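You operate a simulated robot arm through the tools that you are given. There is no shell and no other tool.

You run a simulated robot arm. Do the job below in one go: nothing can be reset, and whatever is moved stays where it is left.

TASK
Swap the dry grey pad for the orange one and ink the roller.
Fine: the press stays locked; leave the grey pad on the ledge; work the feed lever till the little roller is inked end to end. Set down upright: grey pad.
Where things are to end (x, y in the base frame): grey pad within 0.08 m of [0.45, -0.78].

Only the result counts: the job must be done as asked and must still hold three seconds after the hand-in. Knocking over, shifting, dropping, spilling or breaking anything else fails it.

THE ROBOT
A 5-joint arm with a two-finger parallel gripper, fixed in place. Base frame: the origin is at the foot of the arm, x ahead of it, y to its left, z up. Units: m, degrees, N and s.
It reaches about 1.134 m from its shoulder. Its first joint turns from -149.0 to 149.0 degrees. Payload 1.57 kg.
The TCP is the grasp point between the finger pads, 0.03 m short of the fingertips. In the tool frame z runs along the fingers and y along their closing line. The gripper opens to 0.11 m. The fingers are 0.024 m wide and 0.012 m thick; the gripper's body (0.048 by 0.112 m) begins 0.078 m behind the TCP.
Orientation is that of the tool frame in the base frame, as [roll, pitch, yaw] about the fixed x, y, z axes, in that order (R = Rz(yaw) Ry(pitch) Rx(roll)). With the fingers straight down and closing along the base's y, the tool's x points along the base's -x, its y along +y and its z along -z.

THE INTERFACE
- The arm moves only by the tool nudge_tool. Its argument "moves" is a list of rows, each a list of 7 numbers: the shift along the tool's x, y, z in m, then the turn, a rotation vector about the tool's x, y, z in degrees, then the opening, from 0 (shut) to 1 (fully open). In form: [[dx, dy, dz, wx, wy, wz, fingers], ...]. A call has 1 to 20 rows; each row shifts and turns the commanded pose from where the row before left it, along the tool's axes as they then stand. Each row takes 0.2 s and may step no farther than 0.05 m and 8.6 degrees from the row before; otherwise, or with a gripper value out of range, the whole call is refused. A pose out of reach is approached as far as the arm can. The call stops where the force on the tool passes 40 N (or 10 N more than at its start, if that is more) or the arm is blocked; 0.2 s more then pass. The fingers move at their own pace (about 0.072 m/s each) and stop on an object; they squeeze with about 29 N. The grip force told is the motor's: it shows also when the fingers shut on nothing. Time passes only in rows, and 0.2 s behind the last, so rows that do not move let the fingers close. It gives the time, the measured TCP pose, the force on the tool (base axes), the opening and the grip force at its end, in the units of the frame above (readings bear some noise), with the torque about the TCP (base axes, N m) and any sound that the robot's microphone picked up.
- Cameras (640 x 400 px; columns grow to the right, rows downward): "scene" is fixed at [0.2206, -0.5, 1.5975]; the picture's right is [0.05, -1.00, 0.00], its down [-0.83, -0.04, -0.55] and it looks along [0.55, 0.03, -0.83] (base axes); focal length 340 px, centre (320, 200). "wrist" rides on the gripper at [0.07, 0.016, -0.141] in the tool frame; the picture's right is [-0.23, 0.97, 0.00], its down [-0.86, -0.20, -0.48] and it looks along [-0.47, -0.11, 0.88] (tool axes); focal length 222 px, centre (320, 200). There is no depth. A picture from a camera that has moved, and an enlarged one, comes with that camera's place and axes in the base frame and with its lens.
- capture(camera): a new picture of that camera. It takes no simulated time.
- raise_lower(by): slides the trunk up (or, below 0, down) by that many m; the arm rides with it, the base frame stays. It gives what a move gives, with no picture.
- close_up(camera, box): a new picture of the part [left, top, right, bottom] of that camera's present view, enlarged. It takes no simulated time.
- hand_in(): hands the job in; it is judged then, once.

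Places have to be worked out from the pictures, the camera data and where the tool is seen. Open the gripper and draw the arm clear of the work before you hand the job in, unless the task says otherwise.

The tools are called after ">>>" as a command line: name --pt "numbers of a row" for each row, then --argument value for the rest, lists and objects as JSON in quotes. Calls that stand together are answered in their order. nudge_tool: Moves the arm, as the interface text tells. Its arguments: {"type":"object","properties":{"moves":{"type":"array","items":{"type":"array","items":{"type":"number"}}}},"required":["moves"]} The other tools are called the same way: raise_lower (by) slides the trunk up or down; capture (camera) takes a picture; close_up (camera, box) takes an enlarged picture of a part of a camera's view; hand_in () hands the job in.

At the start:

```text
clock: 0.0
eef_pos: [0.5472, -0.3027, 1.1778]
orientation: [179.9, -0.1, 180.0]
contact_force: [0.2, 0.0, -0.2]
torque: [-0.03, -0.05, 0.0]
opening: 0.1097
grasp_force: 0.1
trunk travel left (down, up): [-0.91, 0.06]
```

scene: 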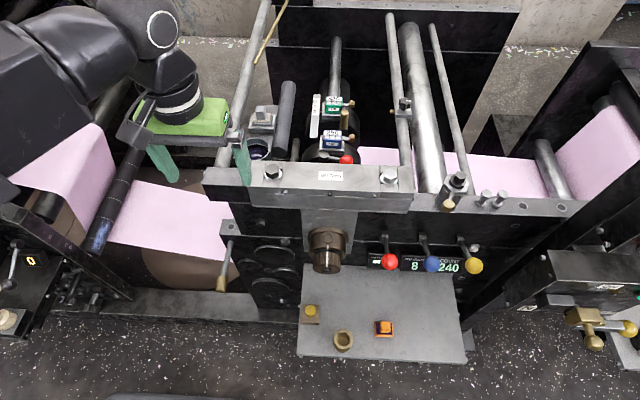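
wrist: 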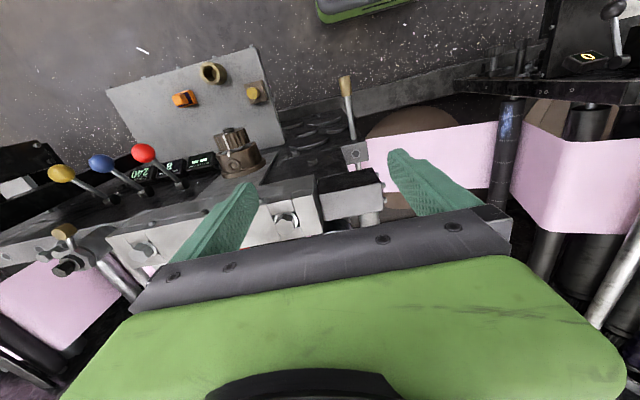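

I'll look closer at the scene to identify the pads, levers, ledge and roller before moving anything.

>>> close_up --camera "scene" --box '[280, 240, 480, 370]'

>>> close_up --camera "scene" --box '[200, 60, 400, 190]'

>>> close_up --camera "scene" --box '[360, 160, 520, 280]'

>>> close_up --camera "wrist" --box '[90, 40, 380, 220]'

```text
3.08 times, centred on (380, 305) of scene
camera zoom: at [0.2206, -0.5, 1.5975], right [0.05, -1.0, 0.0], down [-0.83, -0.04, -0.55], along [0.55, 0.03, -0.83], focal length 1046 px, centre (135, -123)
```

zoom: 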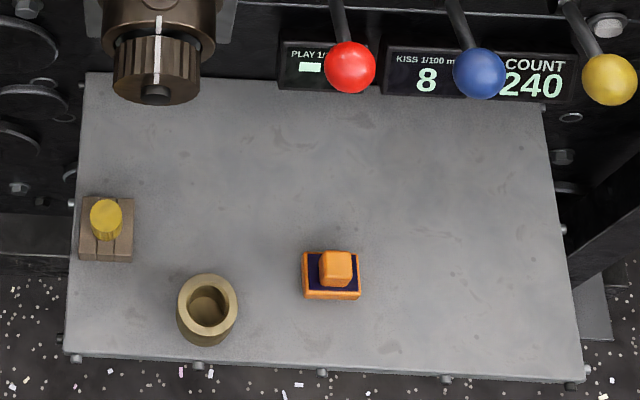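

```text
3.08 times, centred on (300, 125) of scene
camera zoom: at [0.2206, -0.5, 1.5975], right [0.05, -1.0, 0.0], down [-0.83, -0.04, -0.55], along [0.55, 0.03, -0.83], focal length 1046 px, centre (382, 431)
```

zoom: 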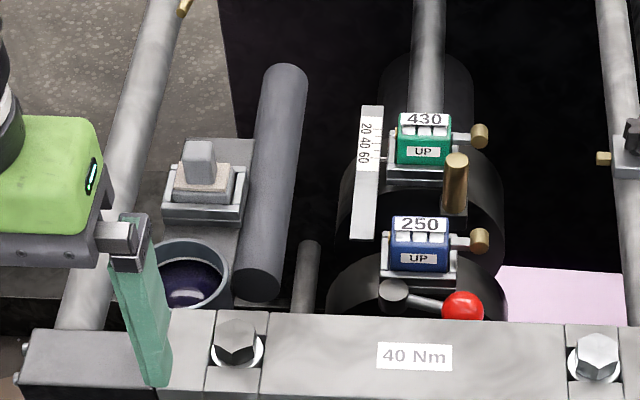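

```text
3.33 times, centred on (440, 220) of scene
camera zoom: at [0.2206, -0.5, 1.5975], right [0.05, -1.0, 0.0], down [-0.83, -0.04, -0.55], along [0.55, 0.03, -0.83], focal length 1133 px, centre (-80, 133)
```

zoom: 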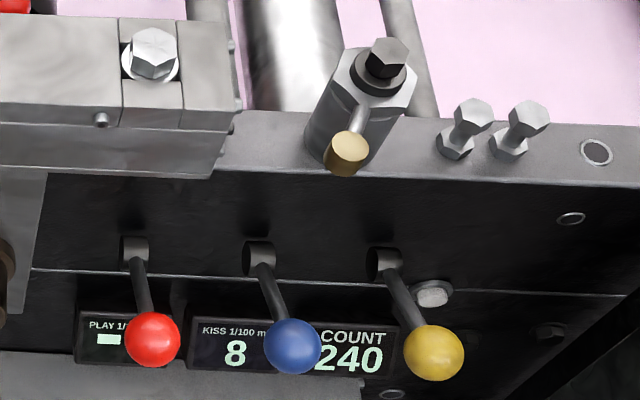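

```text
2.21 times, centred on (235, 130) of wrist
camera zoom: at [0.4772, -0.2871, 1.3189], right [0.23, 0.97, 0.0], down [0.86, -0.2, 0.48], along [0.47, -0.11, -0.88], focal length 490 px, centre (508, 354)
```

zoom: 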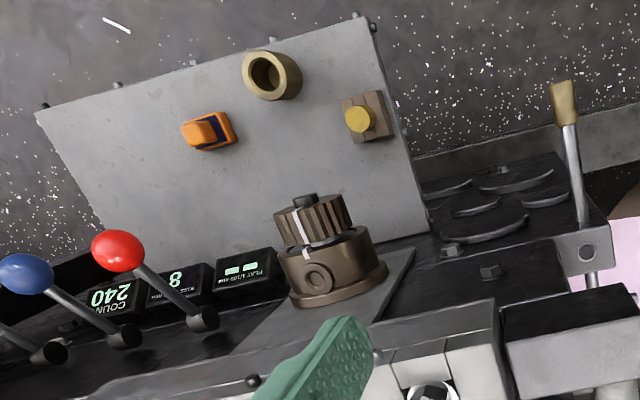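

The orange pad (ink-soaked felt) triangulates to about (0.44, -0.66, 0.66) on the ledge. The grey pad seems to sit in a seat by the ink pot and small roller. I'll zoom in more on several parts to identify the feed lever.

>>> close_up --camera "scene" --box '[230, 80, 310, 170]'

>>> close_up --camera "scene" --box '[300, 80, 380, 180]'

>>> close_up --camera "scene" --box '[190, 200, 310, 310]'

>>> close_up --camera "scene" --box '[520, 230, 640, 360]'

>>> close_up --camera "scene" --box '[0, 220, 120, 340]'

>>> close_up --camera "wrist" --box '[290, 60, 420, 220]'

```text
4.44 times, centred on (270, 125) of scene
camera zoom: at [0.2206, -0.5, 1.5975], right [0.05, -1.0, 0.0], down [-0.83, -0.04, -0.55], along [0.55, 0.03, -0.83], focal length 1510 px, centre (542, 533)
```

zoom: 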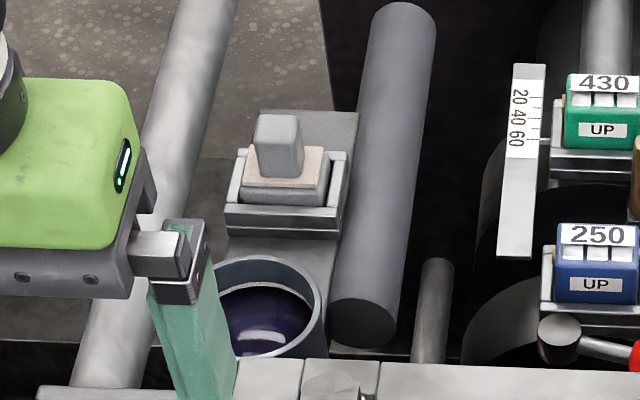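

```text
4.00 times, centred on (340, 130) of scene
camera zoom: at [0.2206, -0.5, 1.5975], right [0.05, -1.0, 0.0], down [-0.83, -0.04, -0.55], along [0.55, 0.03, -0.83], focal length 1359 px, centre (240, 480)
```

zoom: 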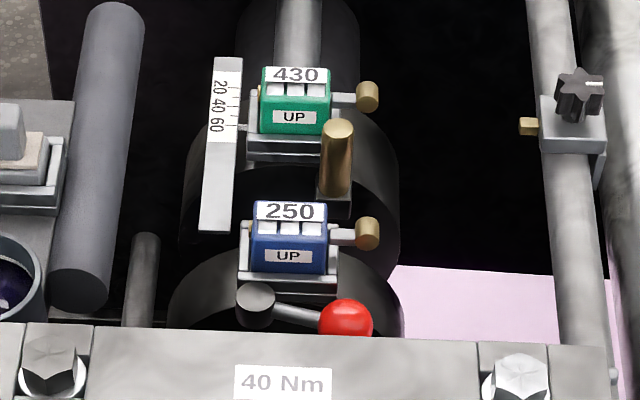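

```text
3.64 times, centred on (250, 255) of scene
camera zoom: at [0.2206, -0.5, 1.5975], right [0.05, -1.0, 0.0], down [-0.83, -0.04, -0.55], along [0.55, 0.03, -0.83], focal length 1236 px, centre (574, 0)
```

zoom: 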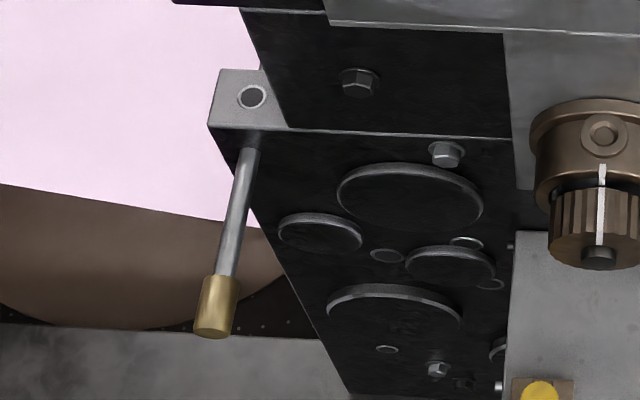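

```text
3.08 times, centred on (580, 295) of scene
camera zoom: at [0.2206, -0.5, 1.5975], right [0.05, -1.0, 0.0], down [-0.83, -0.04, -0.55], along [0.55, 0.03, -0.83], focal length 1046 px, centre (-480, -92)
```

zoom: 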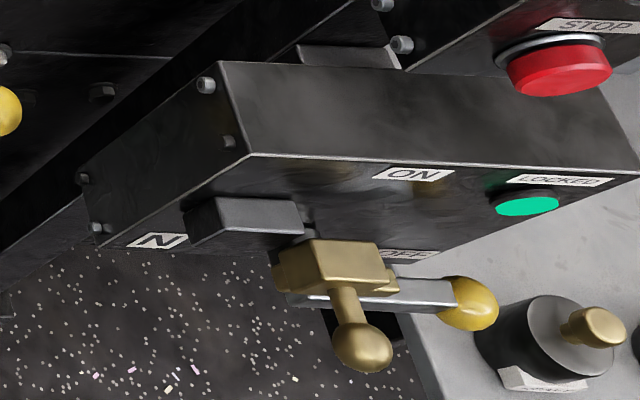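

```text
3.33 times, centred on (60, 280) of scene
camera zoom: at [0.2206, -0.5, 1.5975], right [0.05, -1.0, 0.0], down [-0.83, -0.04, -0.55], along [0.55, 0.03, -0.83], focal length 1133 px, centre (1187, -67)
```

zoom: 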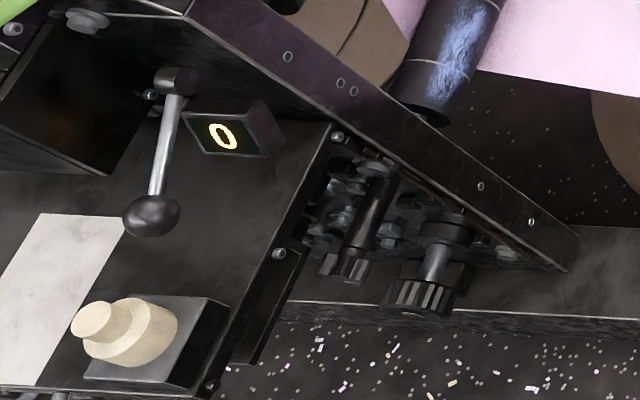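

```text
2.50 times, centred on (355, 140) of wrist
camera zoom: at [0.4772, -0.2871, 1.3189], right [0.23, 0.97, 0.0], down [0.86, -0.2, 0.48], along [0.47, -0.11, -0.88], focal length 555 px, centre (232, 350)
```

zoom: 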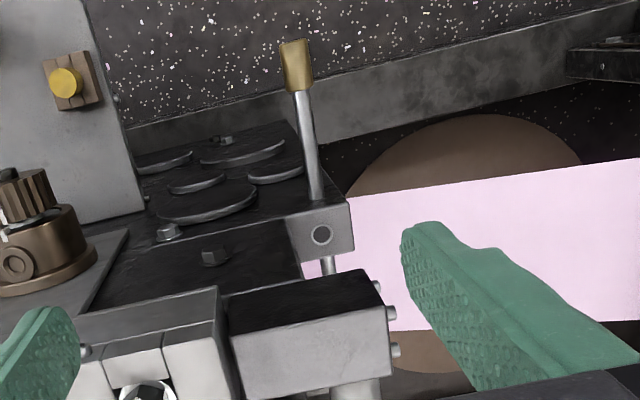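

The 40 Nm bar top is at about z=1.04, and the fingertips are clear of it at z=1.15. The gripper hides part of the scene, so I'll raise the trunk slightly and pull the hand back to the left to see everything.

>>> raise_lower --by 0.05

>>> nudge_tool --pt "0.04 0.03 0 0 0 0 1" --pt "0.04 0.03 0 0 0 0 1" --pt "0.04 0.03 0 0 0 0 1" --pt "0.04 0.03 0 0 0 0 1" --pt "0.0 0.04 0 0 0 0 1"

>>> capture --camera "scene"

>>> capture --camera "wrist"

```text
clock: 0.9
eef_pos: [0.5474, -0.3035, 1.2263]
orientation: [180.0, 0.1, -180.0]
contact_force: [-0.5, -0.1, 0.5]
torque: [0.0, 0.01, 0.0]
opening: 0.1099
grasp_force: 0.1
trunk travel left (down, up): [-0.96, 0.01]
```

```text
clock: 2.1
eef_pos: [0.5185, -0.2348, 1.2264]
orientation: [180.0, -0.1, 180.0]
contact_force: [-0.4, 0.6, -0.3]
torque: [-0.01, -0.02, 0.0]
opening: 0.1102
grasp_force: 0.0
out of reach, approached as far as the arm can: row 2, 3, 4, 5
trunk travel left (down, up): [-0.96, 0.01]
```

```text
taken
```

scene: 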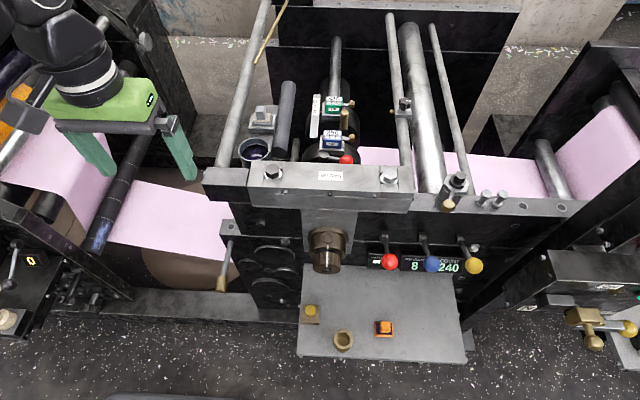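

```text
taken
camera wrist: at [0.4476, -0.2181, 1.3691], right [0.23, 0.97, 0.0], down [0.86, -0.2, 0.48], along [0.46, -0.11, -0.88], focal length 222 px, centre (320, 200)
```

wrist: 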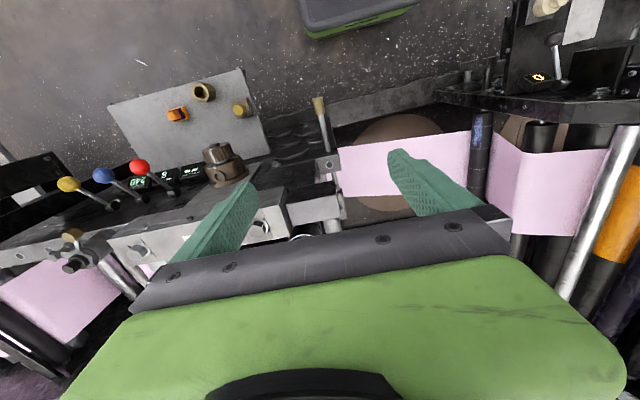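

The view is now clear. I'll zoom on the pad seat, roller and ink pot area.

>>> close_up --camera "scene" --box '[200, 70, 320, 200]'

>>> close_up --camera "scene" --box '[200, 0, 360, 100]'

>>> close_up --camera "scene" --box '[180, 140, 320, 300]'

>>> close_up --camera "wrist" --box '[270, 80, 370, 260]'

```text
3.08 times, centred on (260, 135) of scene
camera zoom: at [0.2206, -0.5, 1.5975], right [0.05, -1.0, 0.0], down [-0.83, -0.04, -0.55], along [0.55, 0.03, -0.83], focal length 1046 px, centre (505, 400)
```

zoom: 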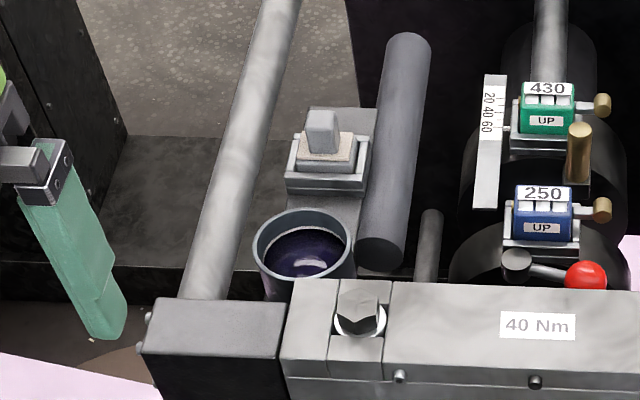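

```text
4.00 times, centred on (280, 50) of scene
camera zoom: at [0.2206, -0.5, 1.5975], right [0.05, -1.0, 0.0], down [-0.83, -0.04, -0.55], along [0.55, 0.03, -0.83], focal length 1359 px, centre (480, 800)
```

zoom: 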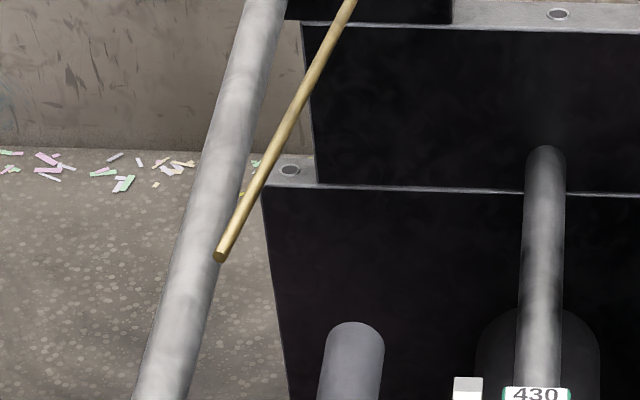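

```text
2.50 times, centred on (250, 220) of scene
camera zoom: at [0.2206, -0.5, 1.5975], right [0.05, -1.0, 0.0], down [-0.83, -0.04, -0.55], along [0.55, 0.03, -0.83], focal length 850 px, centre (495, 150)
```

zoom: 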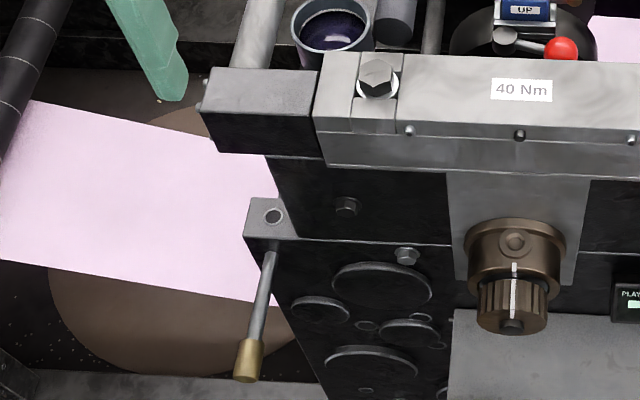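

```text
2.22 times, centred on (320, 170) of wrist
camera zoom: at [0.4476, -0.2181, 1.3691], right [0.23, 0.97, 0.0], down [0.86, -0.2, 0.48], along [0.46, -0.11, -0.88], focal length 494 px, centre (320, 267)
```

zoom: 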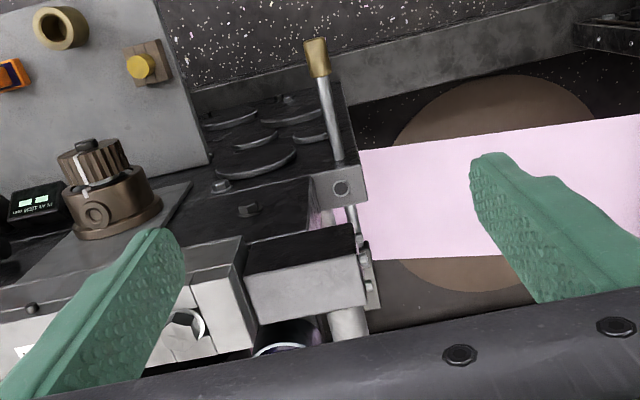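

I want to see what the brass rod at the top and the hidden parts near the pad are before going there, so I'll tilt the tool outward in place to look forward with the wrist camera.

>>> nudge_tool --pt "0 0 0 0 -8 0 1" --pt "0 0 0 0 -8 0 1" --pt "0 0 0 0 -8 0 1" --pt "0 0 0 0 -8 0 1" --pt "0 0 0 0 -8 0 1"

>>> capture --camera "wrist"

>>> capture --camera "scene"

```text
clock: 3.3
eef_pos: [0.6284, -0.3044, 1.2836]
orientation: [179.9, 40.0, -180.0]
contact_force: [0.1, -0.3, 0.5]
torque: [0.03, -0.02, 0.0]
opening: 0.1101
grasp_force: 0.1
out of reach, approached as far as the arm can: row 1, 2, 3, 4, 5
trunk travel left (down, up): [-0.96, 0.01]
```

```text
taken
camera wrist: at [0.4843, -0.2881, 1.3467], right [0.17, 0.97, 0.15], down [0.35, -0.2, 0.92], along [0.92, -0.11, -0.37], focal length 222 px, centre (320, 200)
```

wrist: 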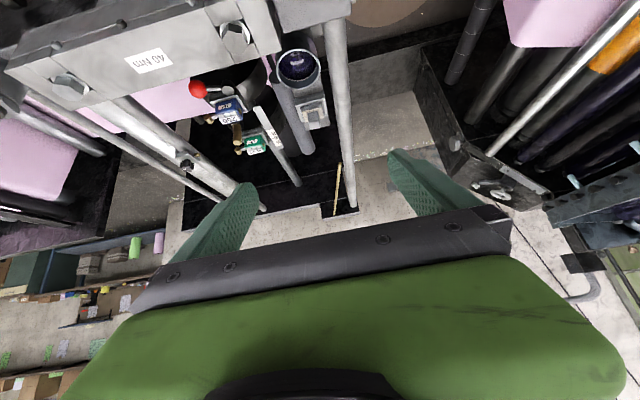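

```text
taken
```

scene: 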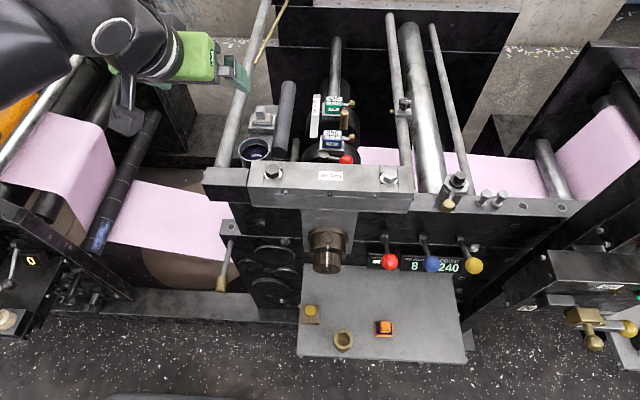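

The forward view shows the pot, pad seat, roller and the brass rod lying between the far frame and the long tie rod. I'll enlarge these parts.

>>> close_up --camera "wrist" --box '[180, 20, 380, 220]'

>>> close_up --camera "wrist" --box '[260, 40, 350, 130]'

>>> close_up --camera "wrist" --box '[300, 130, 380, 220]'

>>> close_up --camera "scene" --box '[200, 0, 320, 80]'

```text
2.00 times, centred on (280, 120) of wrist
camera zoom: at [0.4843, -0.2881, 1.3467], right [0.17, 0.97, 0.15], down [0.35, -0.2, 0.92], along [0.92, -0.11, -0.37], focal length 444 px, centre (400, 360)
```

zoom: 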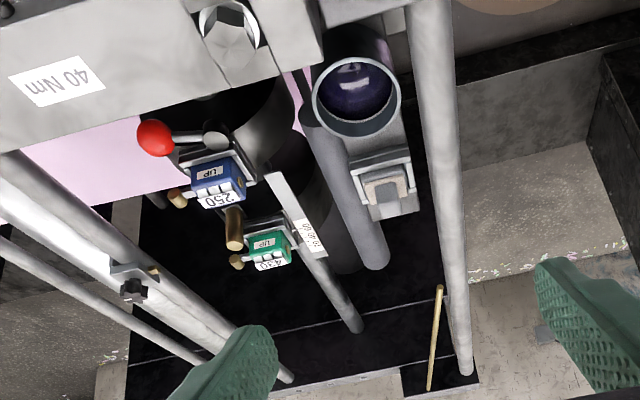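

```text
4.44 times, centred on (305, 85) of wrist
camera zoom: at [0.4843, -0.2881, 1.3467], right [0.17, 0.97, 0.15], down [0.35, -0.2, 0.92], along [0.92, -0.11, -0.37], focal length 987 px, centre (387, 711)
```

zoom: 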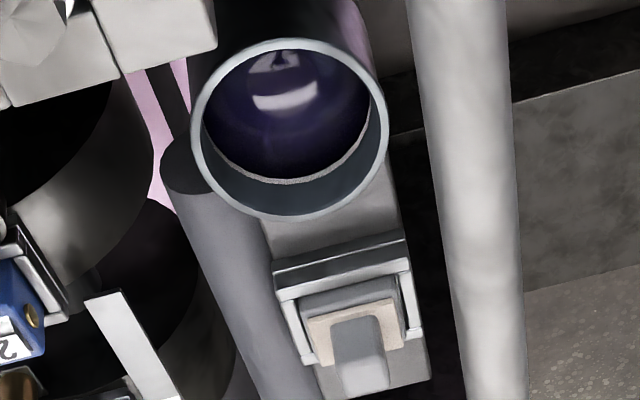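

```text
4.44 times, centred on (340, 175) of wrist
camera zoom: at [0.4843, -0.2881, 1.3467], right [0.17, 0.97, 0.15], down [0.35, -0.2, 0.92], along [0.92, -0.11, -0.37], focal length 987 px, centre (231, 311)
```

zoom: 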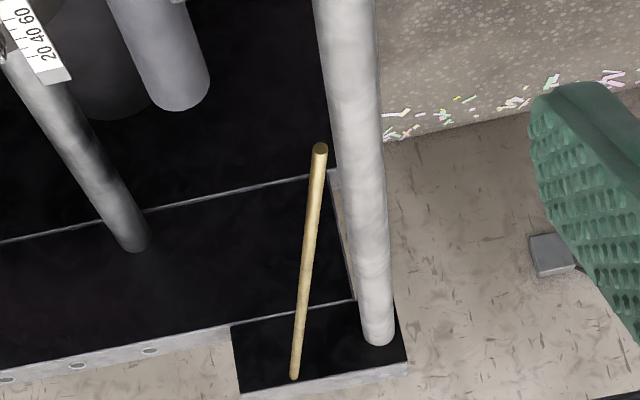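

```text
5.00 times, centred on (260, 40) of scene
camera zoom: at [0.2206, -0.5, 1.5975], right [0.05, -1.0, 0.0], down [-0.83, -0.04, -0.55], along [0.55, 0.03, -0.83], focal length 1699 px, centre (620, 1000)
```

zoom: 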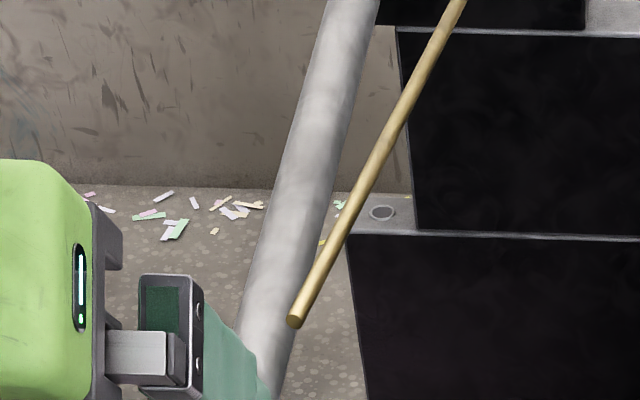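

Triangulation puts the grey pad's knob top at about (0.858, -0.32, 1.03) and the knob base near z≈0.995. The brass rod end is at (1.02, -0.28, 1.04), well beyond it. I'll level the tool again and check where it ends.

>>> nudge_tool --pt "0 0 0 0 8 0 1" --pt "0 0 0 0 8 0 1" --pt "0 0 0 0 8 0 1" --pt "0 0 0 0 8 0 1" --pt "0 0 0 0 8 0 1"

```text
clock: 4.5
eef_pos: [0.6286, -0.304, 1.2277]
orientation: [-179.9, -0.2, 179.9]
contact_force: [0.4, 0.3, 0.3]
torque: [0.0, -0.01, 0.01]
opening: 0.1102
grasp_force: 0.0
out of reach, approached as far as the arm can: row 1, 2, 3, 4
trunk travel left (down, up): [-0.96, 0.01]
```

Now the tool is vertical at (0.629, -0.304, 1.228). I'll move forward at this height toward the pad and look down.

>>> nudge_tool --pt "-0.04 0 0 0 0 0 1" --pt "-0.04 0 0 0 0 0 1" --pt "-0.04 0 0 0 0 0 1" --pt "-0.04 -0.004 0 0 0 0 1" --pt "-0.04 -0.006 0 0 0 0 1" --pt "-0.03 -0.006 0 0 0 0 1"

>>> capture --camera "wrist"

>>> capture --camera "scene"

```text
clock: 5.9
eef_pos: [0.859, -0.3194, 1.2275]
orientation: [180.0, -0.1, 179.9]
contact_force: [0.2, -0.9, 0.2]
torque: [-0.01, -0.03, 0.0]
opening: 0.1099
grasp_force: 0.1
out of reach, approached as far as the arm can: row 5
trunk travel left (down, up): [-0.96, 0.01]
```

```text
taken
camera wrist: at [0.7877, -0.3023, 1.3686], right [0.23, 0.97, 0.0], down [0.86, -0.2, 0.48], along [0.47, -0.11, -0.88], focal length 222 px, centre (320, 200)
```

wrist: 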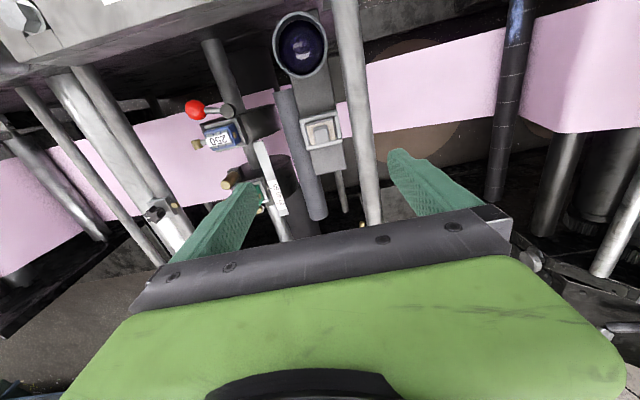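

```text
taken
```

scene: 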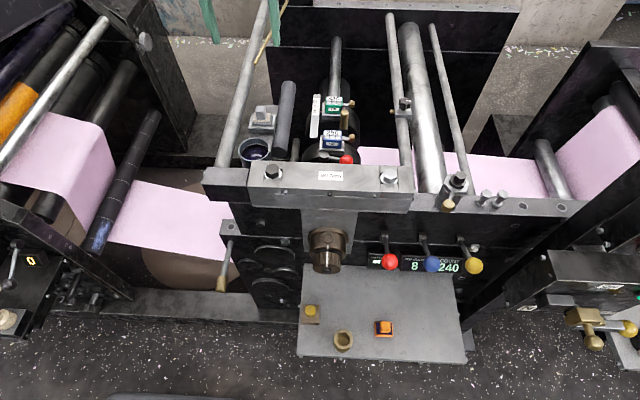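

The pad is right under the gripper. I'll zoom the wrist view on the pad, pot, and the machine underneath to see linkages.

>>> close_up --camera "wrist" --box '[270, 70, 370, 190]'

>>> close_up --camera "wrist" --box '[160, 0, 380, 140]'

```text
3.33 times, centred on (320, 130) of wrist
camera zoom: at [0.7877, -0.3023, 1.3686], right [0.23, 0.97, 0.0], down [0.86, -0.2, 0.48], along [0.47, -0.11, -0.88], focal length 740 px, centre (320, 433)
```

zoom: 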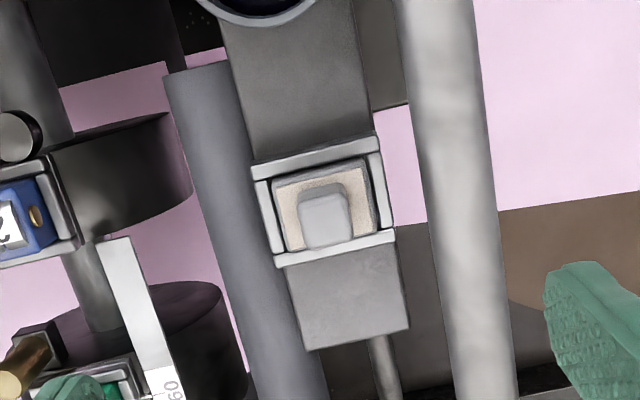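

```text
2.86 times, centred on (270, 70) of wrist
camera zoom: at [0.7877, -0.3023, 1.3686], right [0.23, 0.97, 0.0], down [0.86, -0.2, 0.48], along [0.47, -0.11, -0.88], focal length 635 px, centre (463, 571)
```

zoom: 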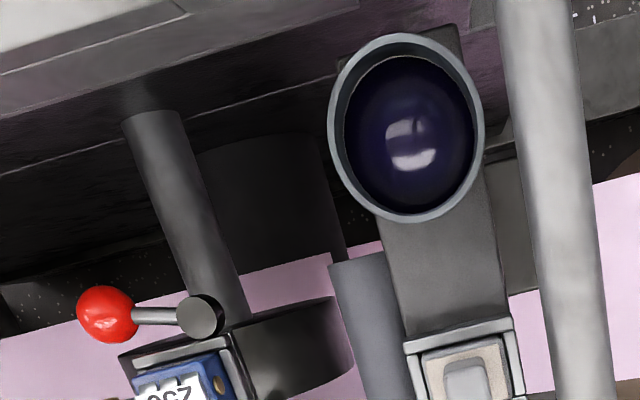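

The knob is about 2 cm wide at roughly (0.862, -0.318), top z≈1.03. The tie rod at y≈-0.26 (top about z 1.03) would be hit by fingers opening along y, so I'll spin the tool 90° to close along x, clear of the rod and roller.

>>> nudge_tool --pt "0 0 0 0 0 -8.2 1" --pt "0 0 0 0 0 -8.2 1" --pt "0 0 0 0 0 -8.2 1" --pt "0 0 0 0 0 -8.2 1" --pt "0 0 0 0 0 -8.2 1" --pt "0 0 0 0 0 -8.2 1" --pt "0 0 0 0 0 -8.2 1" --pt "0 0 0 0 0 -8.2 1" --pt "0 0 0 0 0 -8.2 1" --pt "0 0 0 0 0 -8.2 1" --pt "0 0 0 0 0 -8 1"

>>> capture --camera "wrist"

>>> close_up --camera "wrist" --box '[240, 70, 400, 190]'

```text
clock: 8.3
eef_pos: [0.8578, -0.3201, 1.2274]
orientation: [179.9, 0.0, -89.9]
contact_force: [-0.1, 0.5, -0.5]
torque: [-0.01, 0.02, 0.01]
opening: 0.1101
grasp_force: 0.0
trunk travel left (down, up): [-0.96, 0.01]
```

```text
taken
camera wrist: at [0.842, -0.3897, 1.3689], right [-0.97, 0.22, 0.0], down [0.2, 0.86, 0.48], along [0.11, 0.47, -0.88], focal length 222 px, centre (320, 200)
```

wrist: 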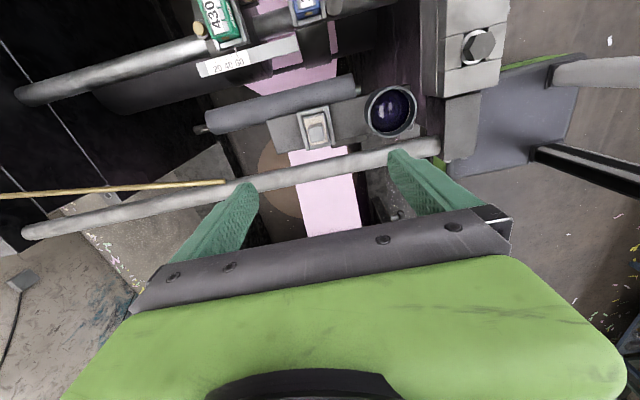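

```text
3.33 times, centred on (320, 130) of wrist
camera zoom: at [0.842, -0.3897, 1.3689], right [-0.97, 0.22, 0.0], down [0.2, 0.86, 0.48], along [0.11, 0.47, -0.88], focal length 740 px, centre (320, 433)
```

zoom: 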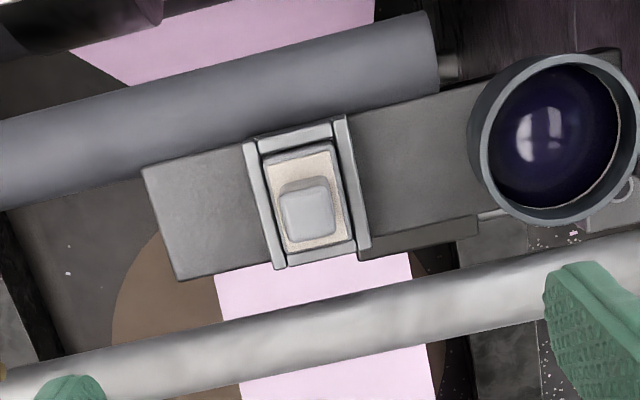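

The knob centre reads (0.863, -0.320). I notice some linkage below the pot next to the plate, so I'll zoom there before descending.

>>> close_up --camera "wrist" --box '[350, 110, 450, 230]'

>>> close_up --camera "wrist" --box '[190, 50, 350, 150]'

```text
3.33 times, centred on (400, 170) of wrist
camera zoom: at [0.842, -0.3897, 1.3689], right [-0.97, 0.22, 0.0], down [0.2, 0.86, 0.48], along [0.11, 0.47, -0.88], focal length 740 px, centre (53, 300)
```

zoom: 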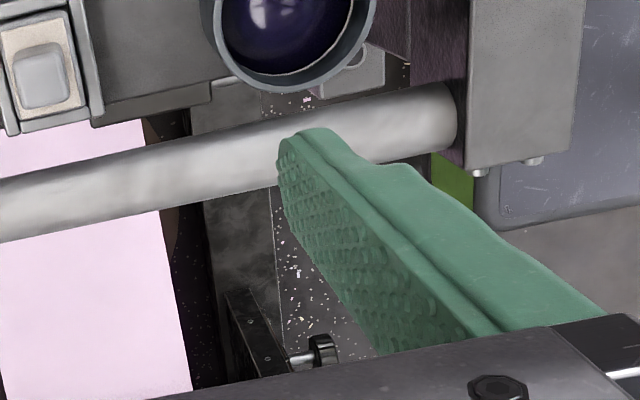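

```text
4.00 times, centred on (270, 100) of wrist
camera zoom: at [0.842, -0.3897, 1.3689], right [-0.97, 0.22, 0.0], down [0.2, 0.86, 0.48], along [0.11, 0.47, -0.88], focal length 888 px, centre (520, 600)
```

zoom: 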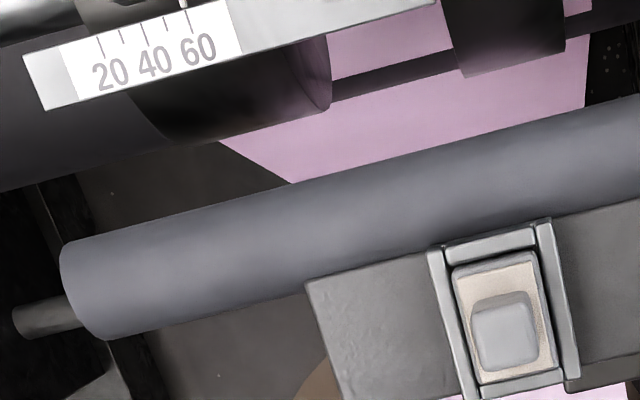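

The push rod beneath the seat plate leads toward the brass‑handled lever's bracket, so that lever looks like the feed lever. Now I'll pre-close to about 0.06 m and descend over the knob, stopping above to check.

>>> nudge_tool --pt "0 -0.005 0 0 0 0 0.55" --pt "0 0 0.04 0 0 0 0.55" --pt "0 0 0.04 0 0 0 0.55" --pt "0 0 0.04 0 0 0 0.55" --pt "0 0 0.02 0 0 0 0.55" --pt "0 0 0 0 0 0 0.55"

>>> capture --camera "wrist"

>>> close_up --camera "scene" --box '[200, 60, 320, 180]'

```text
clock: 9.7
eef_pos: [0.8634, -0.3192, 1.2274]
orientation: [-180.0, 0.0, -90.0]
contact_force: [-0.9, 0.7, 0.5]
torque: [-0.01, -0.01, 0.01]
opening: 0.0603
grasp_force: 0.1
out of reach, approached as far as the arm can: row 2, 3, 4, 5
trunk travel left (down, up): [-0.96, 0.01]
```

```text
taken
camera wrist: at [0.847, -0.3893, 1.3689], right [-0.97, 0.23, 0.0], down [0.2, 0.86, 0.48], along [0.11, 0.47, -0.88], focal length 222 px, centre (320, 200)
```

wrist: 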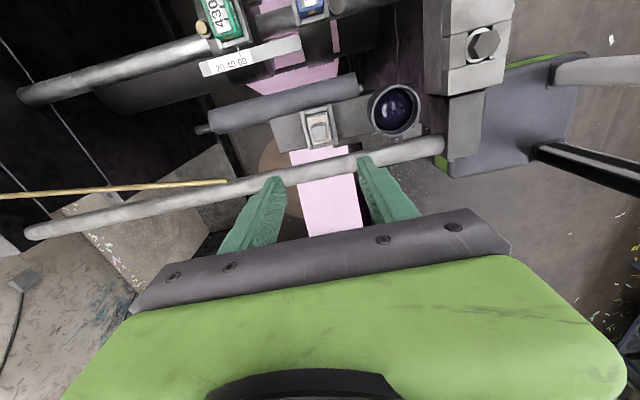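

```text
3.33 times, centred on (260, 120) of scene
camera zoom: at [0.2206, -0.5, 1.5975], right [0.05, -1.0, 0.0], down [-0.83, -0.04, -0.55], along [0.55, 0.03, -0.83], focal length 1133 px, centre (520, 467)
```

zoom: 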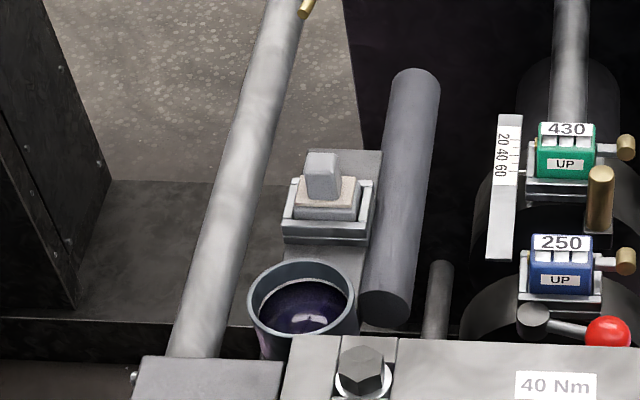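

The arm can't go lower at this radius, so I'll use the trunk to lower the whole arm by 0.14 m (fingertips to about z=1.057).

>>> raise_lower --by -0.14

>>> capture --camera "wrist"

>>> capture --camera "scene"

```text
clock: 11.4
eef_pos: [0.8648, -0.3191, 1.0869]
orientation: [179.9, 0.1, -90.0]
contact_force: [0.4, 0.1, -0.5]
torque: [-0.01, -0.03, -0.01]
opening: 0.0604
grasp_force: 0.0
trunk travel left (down, up): [-0.82, 0.15]
```

```text
taken
camera wrist: at [0.847, -0.3893, 1.2289], right [-0.97, 0.23, 0.0], down [0.2, 0.86, 0.48], along [0.11, 0.47, -0.88], focal length 222 px, centre (320, 200)
```

wrist: 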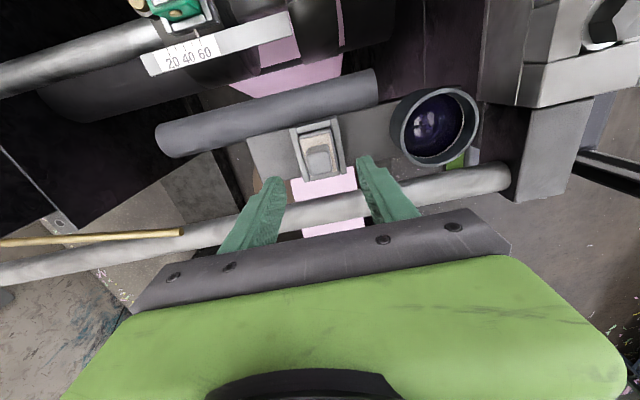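

```text
taken
```

scene: 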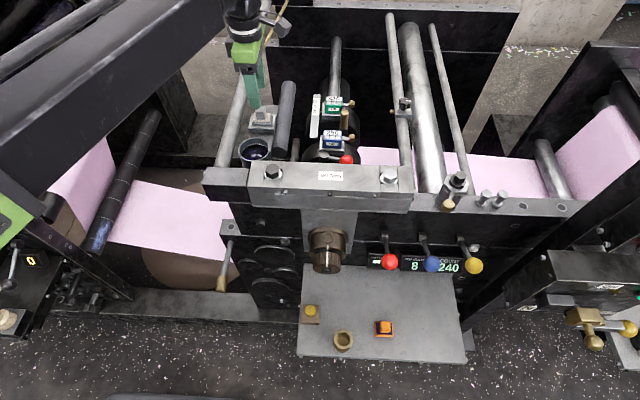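

Fingertips are just above the knob. I'll check alignment with enlarged views.

>>> close_up --camera "wrist" --box '[240, 100, 400, 230]'

>>> close_up --camera "scene" --box '[220, 50, 300, 160]'

```text
3.08 times, centred on (320, 165) of wrist
camera zoom: at [0.847, -0.3893, 1.2289], right [-0.97, 0.23, 0.0], down [0.2, 0.86, 0.48], along [0.11, 0.47, -0.88], focal length 684 px, centre (320, 308)
```

zoom: 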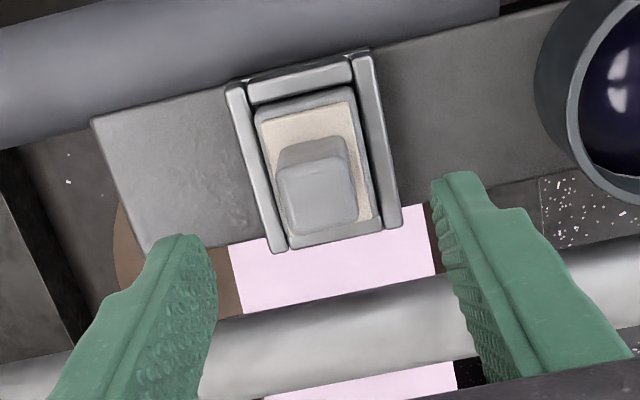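

```text
3.64 times, centred on (260, 105) of scene
camera zoom: at [0.2206, -0.5, 1.5975], right [0.05, -1.0, 0.0], down [-0.83, -0.04, -0.55], along [0.55, 0.03, -0.83], focal length 1236 px, centre (538, 546)
```

zoom: 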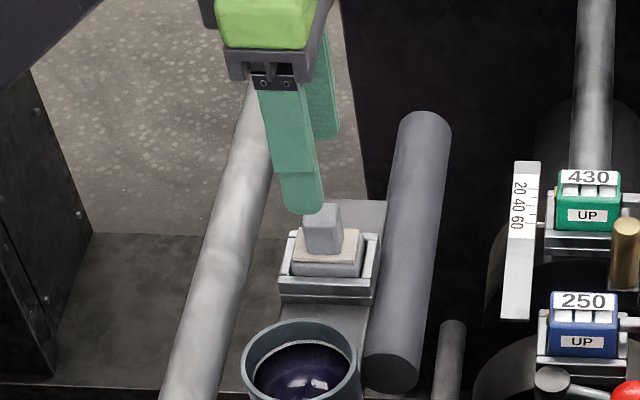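

Knob top center reads about (0.8636, -0.3205), z≈1.03, with felt near z≈1.0. I'll trim the position slightly and lower by trunk so the tips stop about 6 mm above the felt.

>>> nudge_tool --pt "0.0015 0.001 0 0 0 0 0.5" --pt "0 0 0 0 0 0 0.5"

>>> raise_lower --by -0.05

>>> close_up --camera "scene" --box '[220, 50, 300, 160]'

>>> close_up --camera "wrist" --box '[240, 100, 400, 230]'

```text
clock: 12.0
eef_pos: [0.8639, -0.3215, 1.0876]
orientation: [-179.9, 0.0, -90.0]
contact_force: [-0.4, -0.4, 0.0]
torque: [0.0, 0.0, -0.03]
opening: 0.0552
grasp_force: 0.0
trunk travel left (down, up): [-0.82, 0.15]
```

```text
clock: 12.9
eef_pos: [0.8622, -0.3218, 1.0393]
orientation: [-180.0, 0.1, -90.0]
contact_force: [-0.9, -0.6, -0.5]
torque: [0.01, 0.01, 0.0]
opening: 0.055
grasp_force: 0.1
trunk travel left (down, up): [-0.77, 0.2]
```

```text
3.64 times, centred on (260, 105) of scene
camera zoom: at [0.2206, -0.5, 1.5975], right [0.05, -1.0, 0.0], down [-0.83, -0.04, -0.55], along [0.55, 0.03, -0.83], focal length 1236 px, centre (538, 546)
```

zoom: 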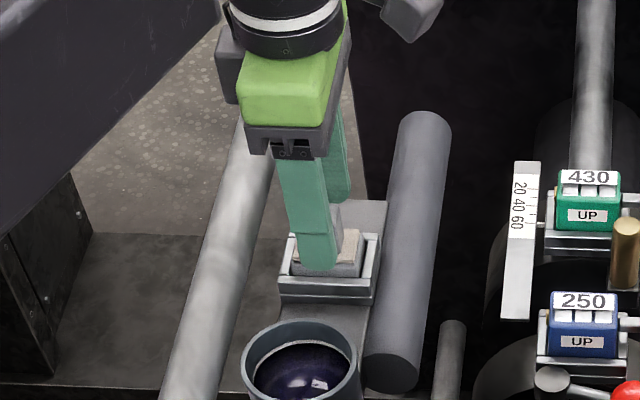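

```text
3.08 times, centred on (320, 165) of wrist
camera zoom: at [0.8461, -0.391, 1.1789], right [-0.97, 0.23, 0.0], down [0.2, 0.86, 0.48], along [0.11, 0.47, -0.88], focal length 684 px, centre (320, 308)
```

zoom: 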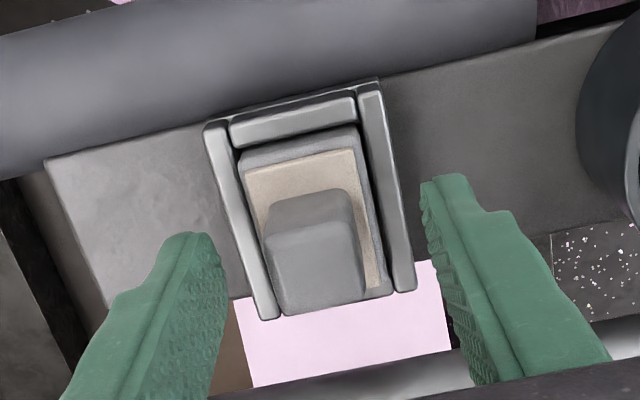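

The fingers straddle the knob with the tips at z≈1.009, overlapping about 2 cm. Now I'll close the gripper.

>>> nudge_tool --pt "0 0 0 0 0 0 0.3" --pt "0 0 0 0 0 0 0.1" --pt "0 0 0 0 0 0 0" --pt "0 0 0 0 0 0 0" --pt "0 0 0 0 0 0 0"

>>> close_up --camera "wrist" --box '[240, 100, 400, 230]'

```text
clock: 14.1
eef_pos: [0.8647, -0.3221, 1.037]
orientation: [-179.9, -0.1, -90.0]
contact_force: [20.1, -3.9, 15.4]
torque: [-0.1, -0.77, -0.1]
opening: 0.0232
grasp_force: 28.7
trunk travel left (down, up): [-0.77, 0.2]
```

```text
3.08 times, centred on (320, 165) of wrist
camera zoom: at [0.8473, -0.3908, 1.1786], right [-0.97, 0.23, 0.0], down [0.2, 0.86, 0.48], along [0.11, 0.47, -0.88], focal length 684 px, centre (320, 308)
```

zoom: 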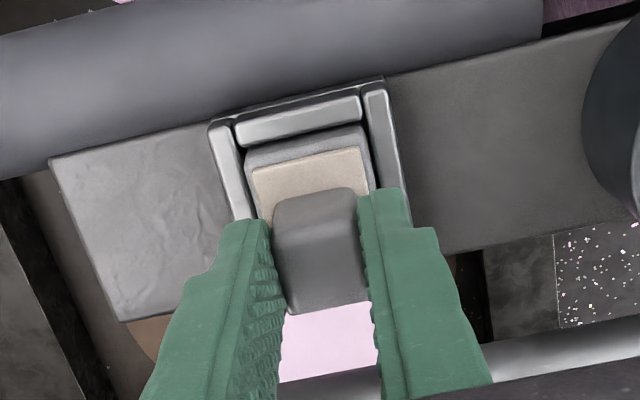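

Grip is firm (0.023 m, 28.7 N), with about 20 N of side load toward +x. I'll relieve it by a 2 mm shift and begin a slow lift.

>>> nudge_tool --pt "0 -0.002 0 0 0 0 0" --pt "0 0 0 0 0 0 0" --pt "0 0 -0.005 0 0 0 0" --pt "0 0 -0.01 0 0 0 0" --pt "0 0 -0.01 0 0 0 0"

>>> close_up --camera "scene" --box '[220, 50, 300, 160]'

>>> close_up --camera "wrist" --box '[240, 100, 400, 230]'

```text
clock: 15.3
eef_pos: [0.865, -0.322, 1.0358]
orientation: [179.9, 0.0, -90.0]
contact_force: [0.7, 2.4, -0.5]
torque: [0.16, 0.06, -0.02]
opening: 0.023
grasp_force: 28.9
out of reach, approached as far as the arm can: row 3, 4, 5
trunk travel left (down, up): [-0.77, 0.2]
```

```text
3.64 times, centred on (260, 105) of scene
camera zoom: at [0.2206, -0.5, 1.5975], right [0.05, -1.0, 0.0], down [-0.83, -0.04, -0.55], along [0.55, 0.03, -0.83], focal length 1236 px, centre (538, 546)
```

zoom: 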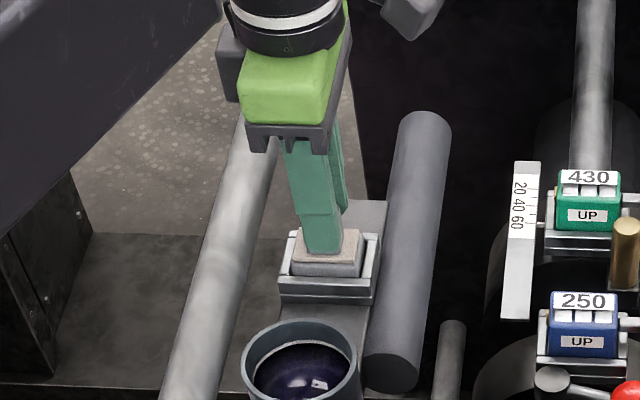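

```text
3.08 times, centred on (320, 165) of wrist
camera zoom: at [0.8483, -0.391, 1.1786], right [-0.97, 0.23, 0.0], down [0.2, 0.85, 0.48], along [0.11, 0.47, -0.88], focal length 684 px, centre (320, 308)
```

zoom: 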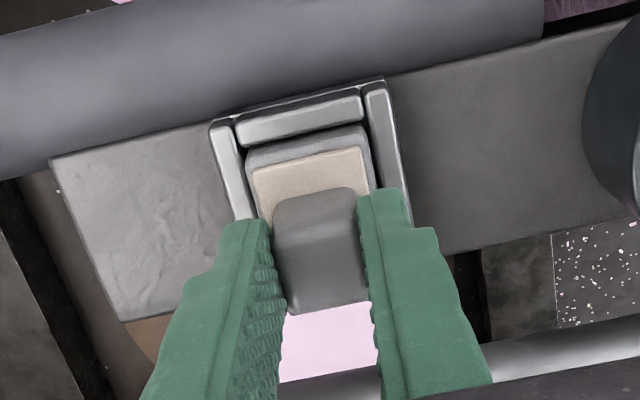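

Forces are now near zero. The arm alone can't move vertically here, so I'll lift with the trunk by 0.19 m.

>>> raise_lower --by 0.03

>>> close_up --camera "scene" --box '[220, 50, 300, 160]'

>>> close_up --camera "wrist" --box '[240, 100, 400, 230]'

```text
clock: 16.1
eef_pos: [0.8646, -0.3209, 1.068]
orientation: [180.0, 0.0, -90.0]
contact_force: [0.5, 0.4, -0.3]
torque: [-0.01, -0.01, 0.01]
opening: 0.0
grasp_force: 20.9
trunk travel left (down, up): [-0.8, 0.17]
```

```text
3.64 times, centred on (260, 105) of scene
camera zoom: at [0.2206, -0.5, 1.5975], right [0.05, -1.0, 0.0], down [-0.83, -0.04, -0.55], along [0.55, 0.03, -0.83], focal length 1236 px, centre (538, 546)
```

zoom: 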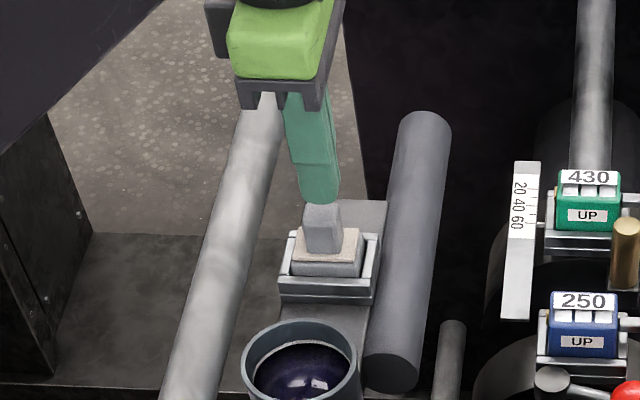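

```text
3.08 times, centred on (320, 165) of wrist
camera zoom: at [0.8483, -0.3913, 1.2089], right [-0.97, 0.23, 0.0], down [0.2, 0.86, 0.48], along [0.11, 0.47, -0.88], focal length 684 px, centre (320, 308)
```

zoom: 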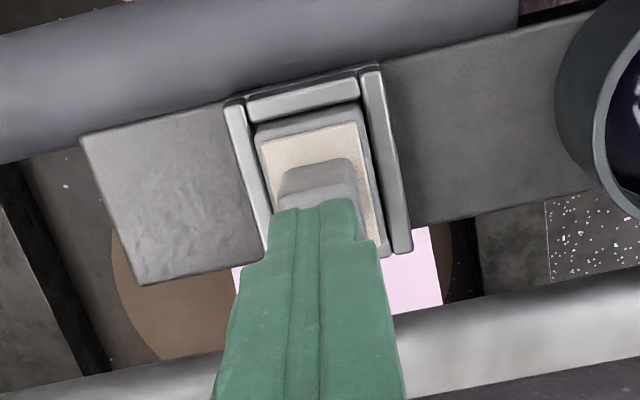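

The fingers slipped off the tapered knob, and the pad stayed in the seat. I'll open and raise a little for a close look at the knob and how the seat holds the pad.

>>> raise_lower --by 0.05

>>> nudge_tool --pt "0 0 0 0 0 0 0.4" --pt "0 0 0 0 0 0 0.55"

>>> close_up --camera "wrist" --box '[280, 100, 360, 190]'

>>> close_up --camera "scene" --box '[240, 95, 290, 140]'

>>> close_up --camera "scene" --box '[360, 305, 410, 350]'

```text
clock: 17.0
eef_pos: [0.8655, -0.322, 1.1172]
orientation: [-179.9, 0.0, -90.0]
contact_force: [0.1, 0.2, -0.4]
torque: [0.04, 0.04, 0.02]
opening: 0.0001
grasp_force: 22.0
trunk travel left (down, up): [-0.85, 0.12]
```

```text
clock: 17.6
eef_pos: [0.8647, -0.3223, 1.1178]
orientation: [179.9, 0.0, -90.0]
contact_force: [-0.3, -0.4, -0.8]
torque: [-0.02, -0.02, 0.02]
opening: 0.0607
grasp_force: 0.1
trunk travel left (down, up): [-0.85, 0.12]
```

```text
4.44 times, centred on (320, 145) of wrist
camera zoom: at [0.8483, -0.3913, 1.2589], right [-0.97, 0.23, 0.0], down [0.2, 0.86, 0.48], along [0.11, 0.47, -0.88], focal length 987 px, centre (320, 444)
```

zoom: 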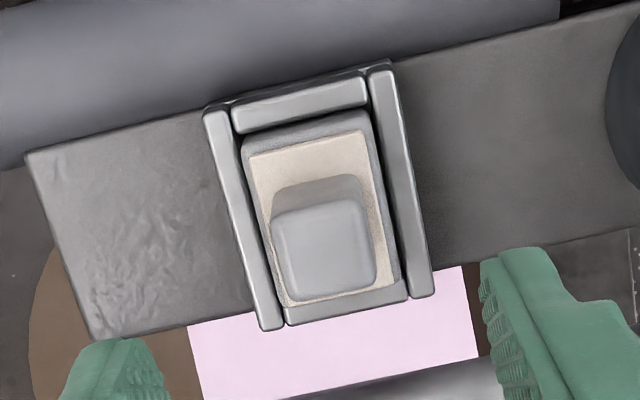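

```text
8.89 times, centred on (265, 118) of scene
camera zoom: at [0.2206, -0.5, 1.5975], right [0.05, -1.0, 0.0], down [-0.83, -0.04, -0.55], along [0.55, 0.03, -0.83], focal length 3020 px, centre (809, 933)
```

zoom: 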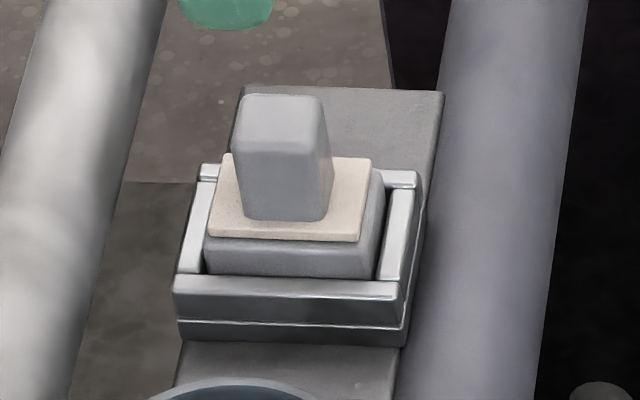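

```text
8.89 times, centred on (385, 328) of scene
camera zoom: at [0.2206, -0.5, 1.5975], right [0.05, -1.0, 0.0], down [-0.83, -0.04, -0.55], along [0.55, 0.03, -0.83], focal length 3020 px, centre (-258, -933)
```

zoom: 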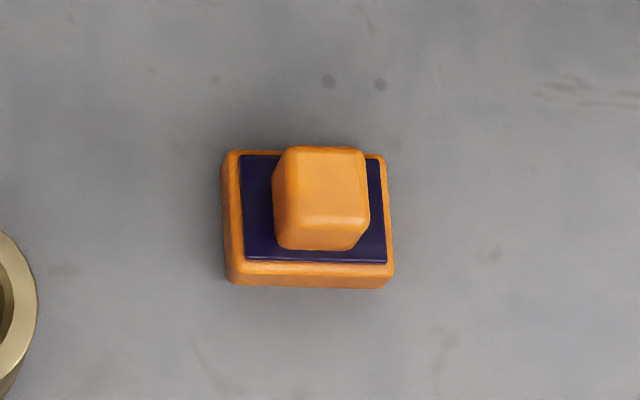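

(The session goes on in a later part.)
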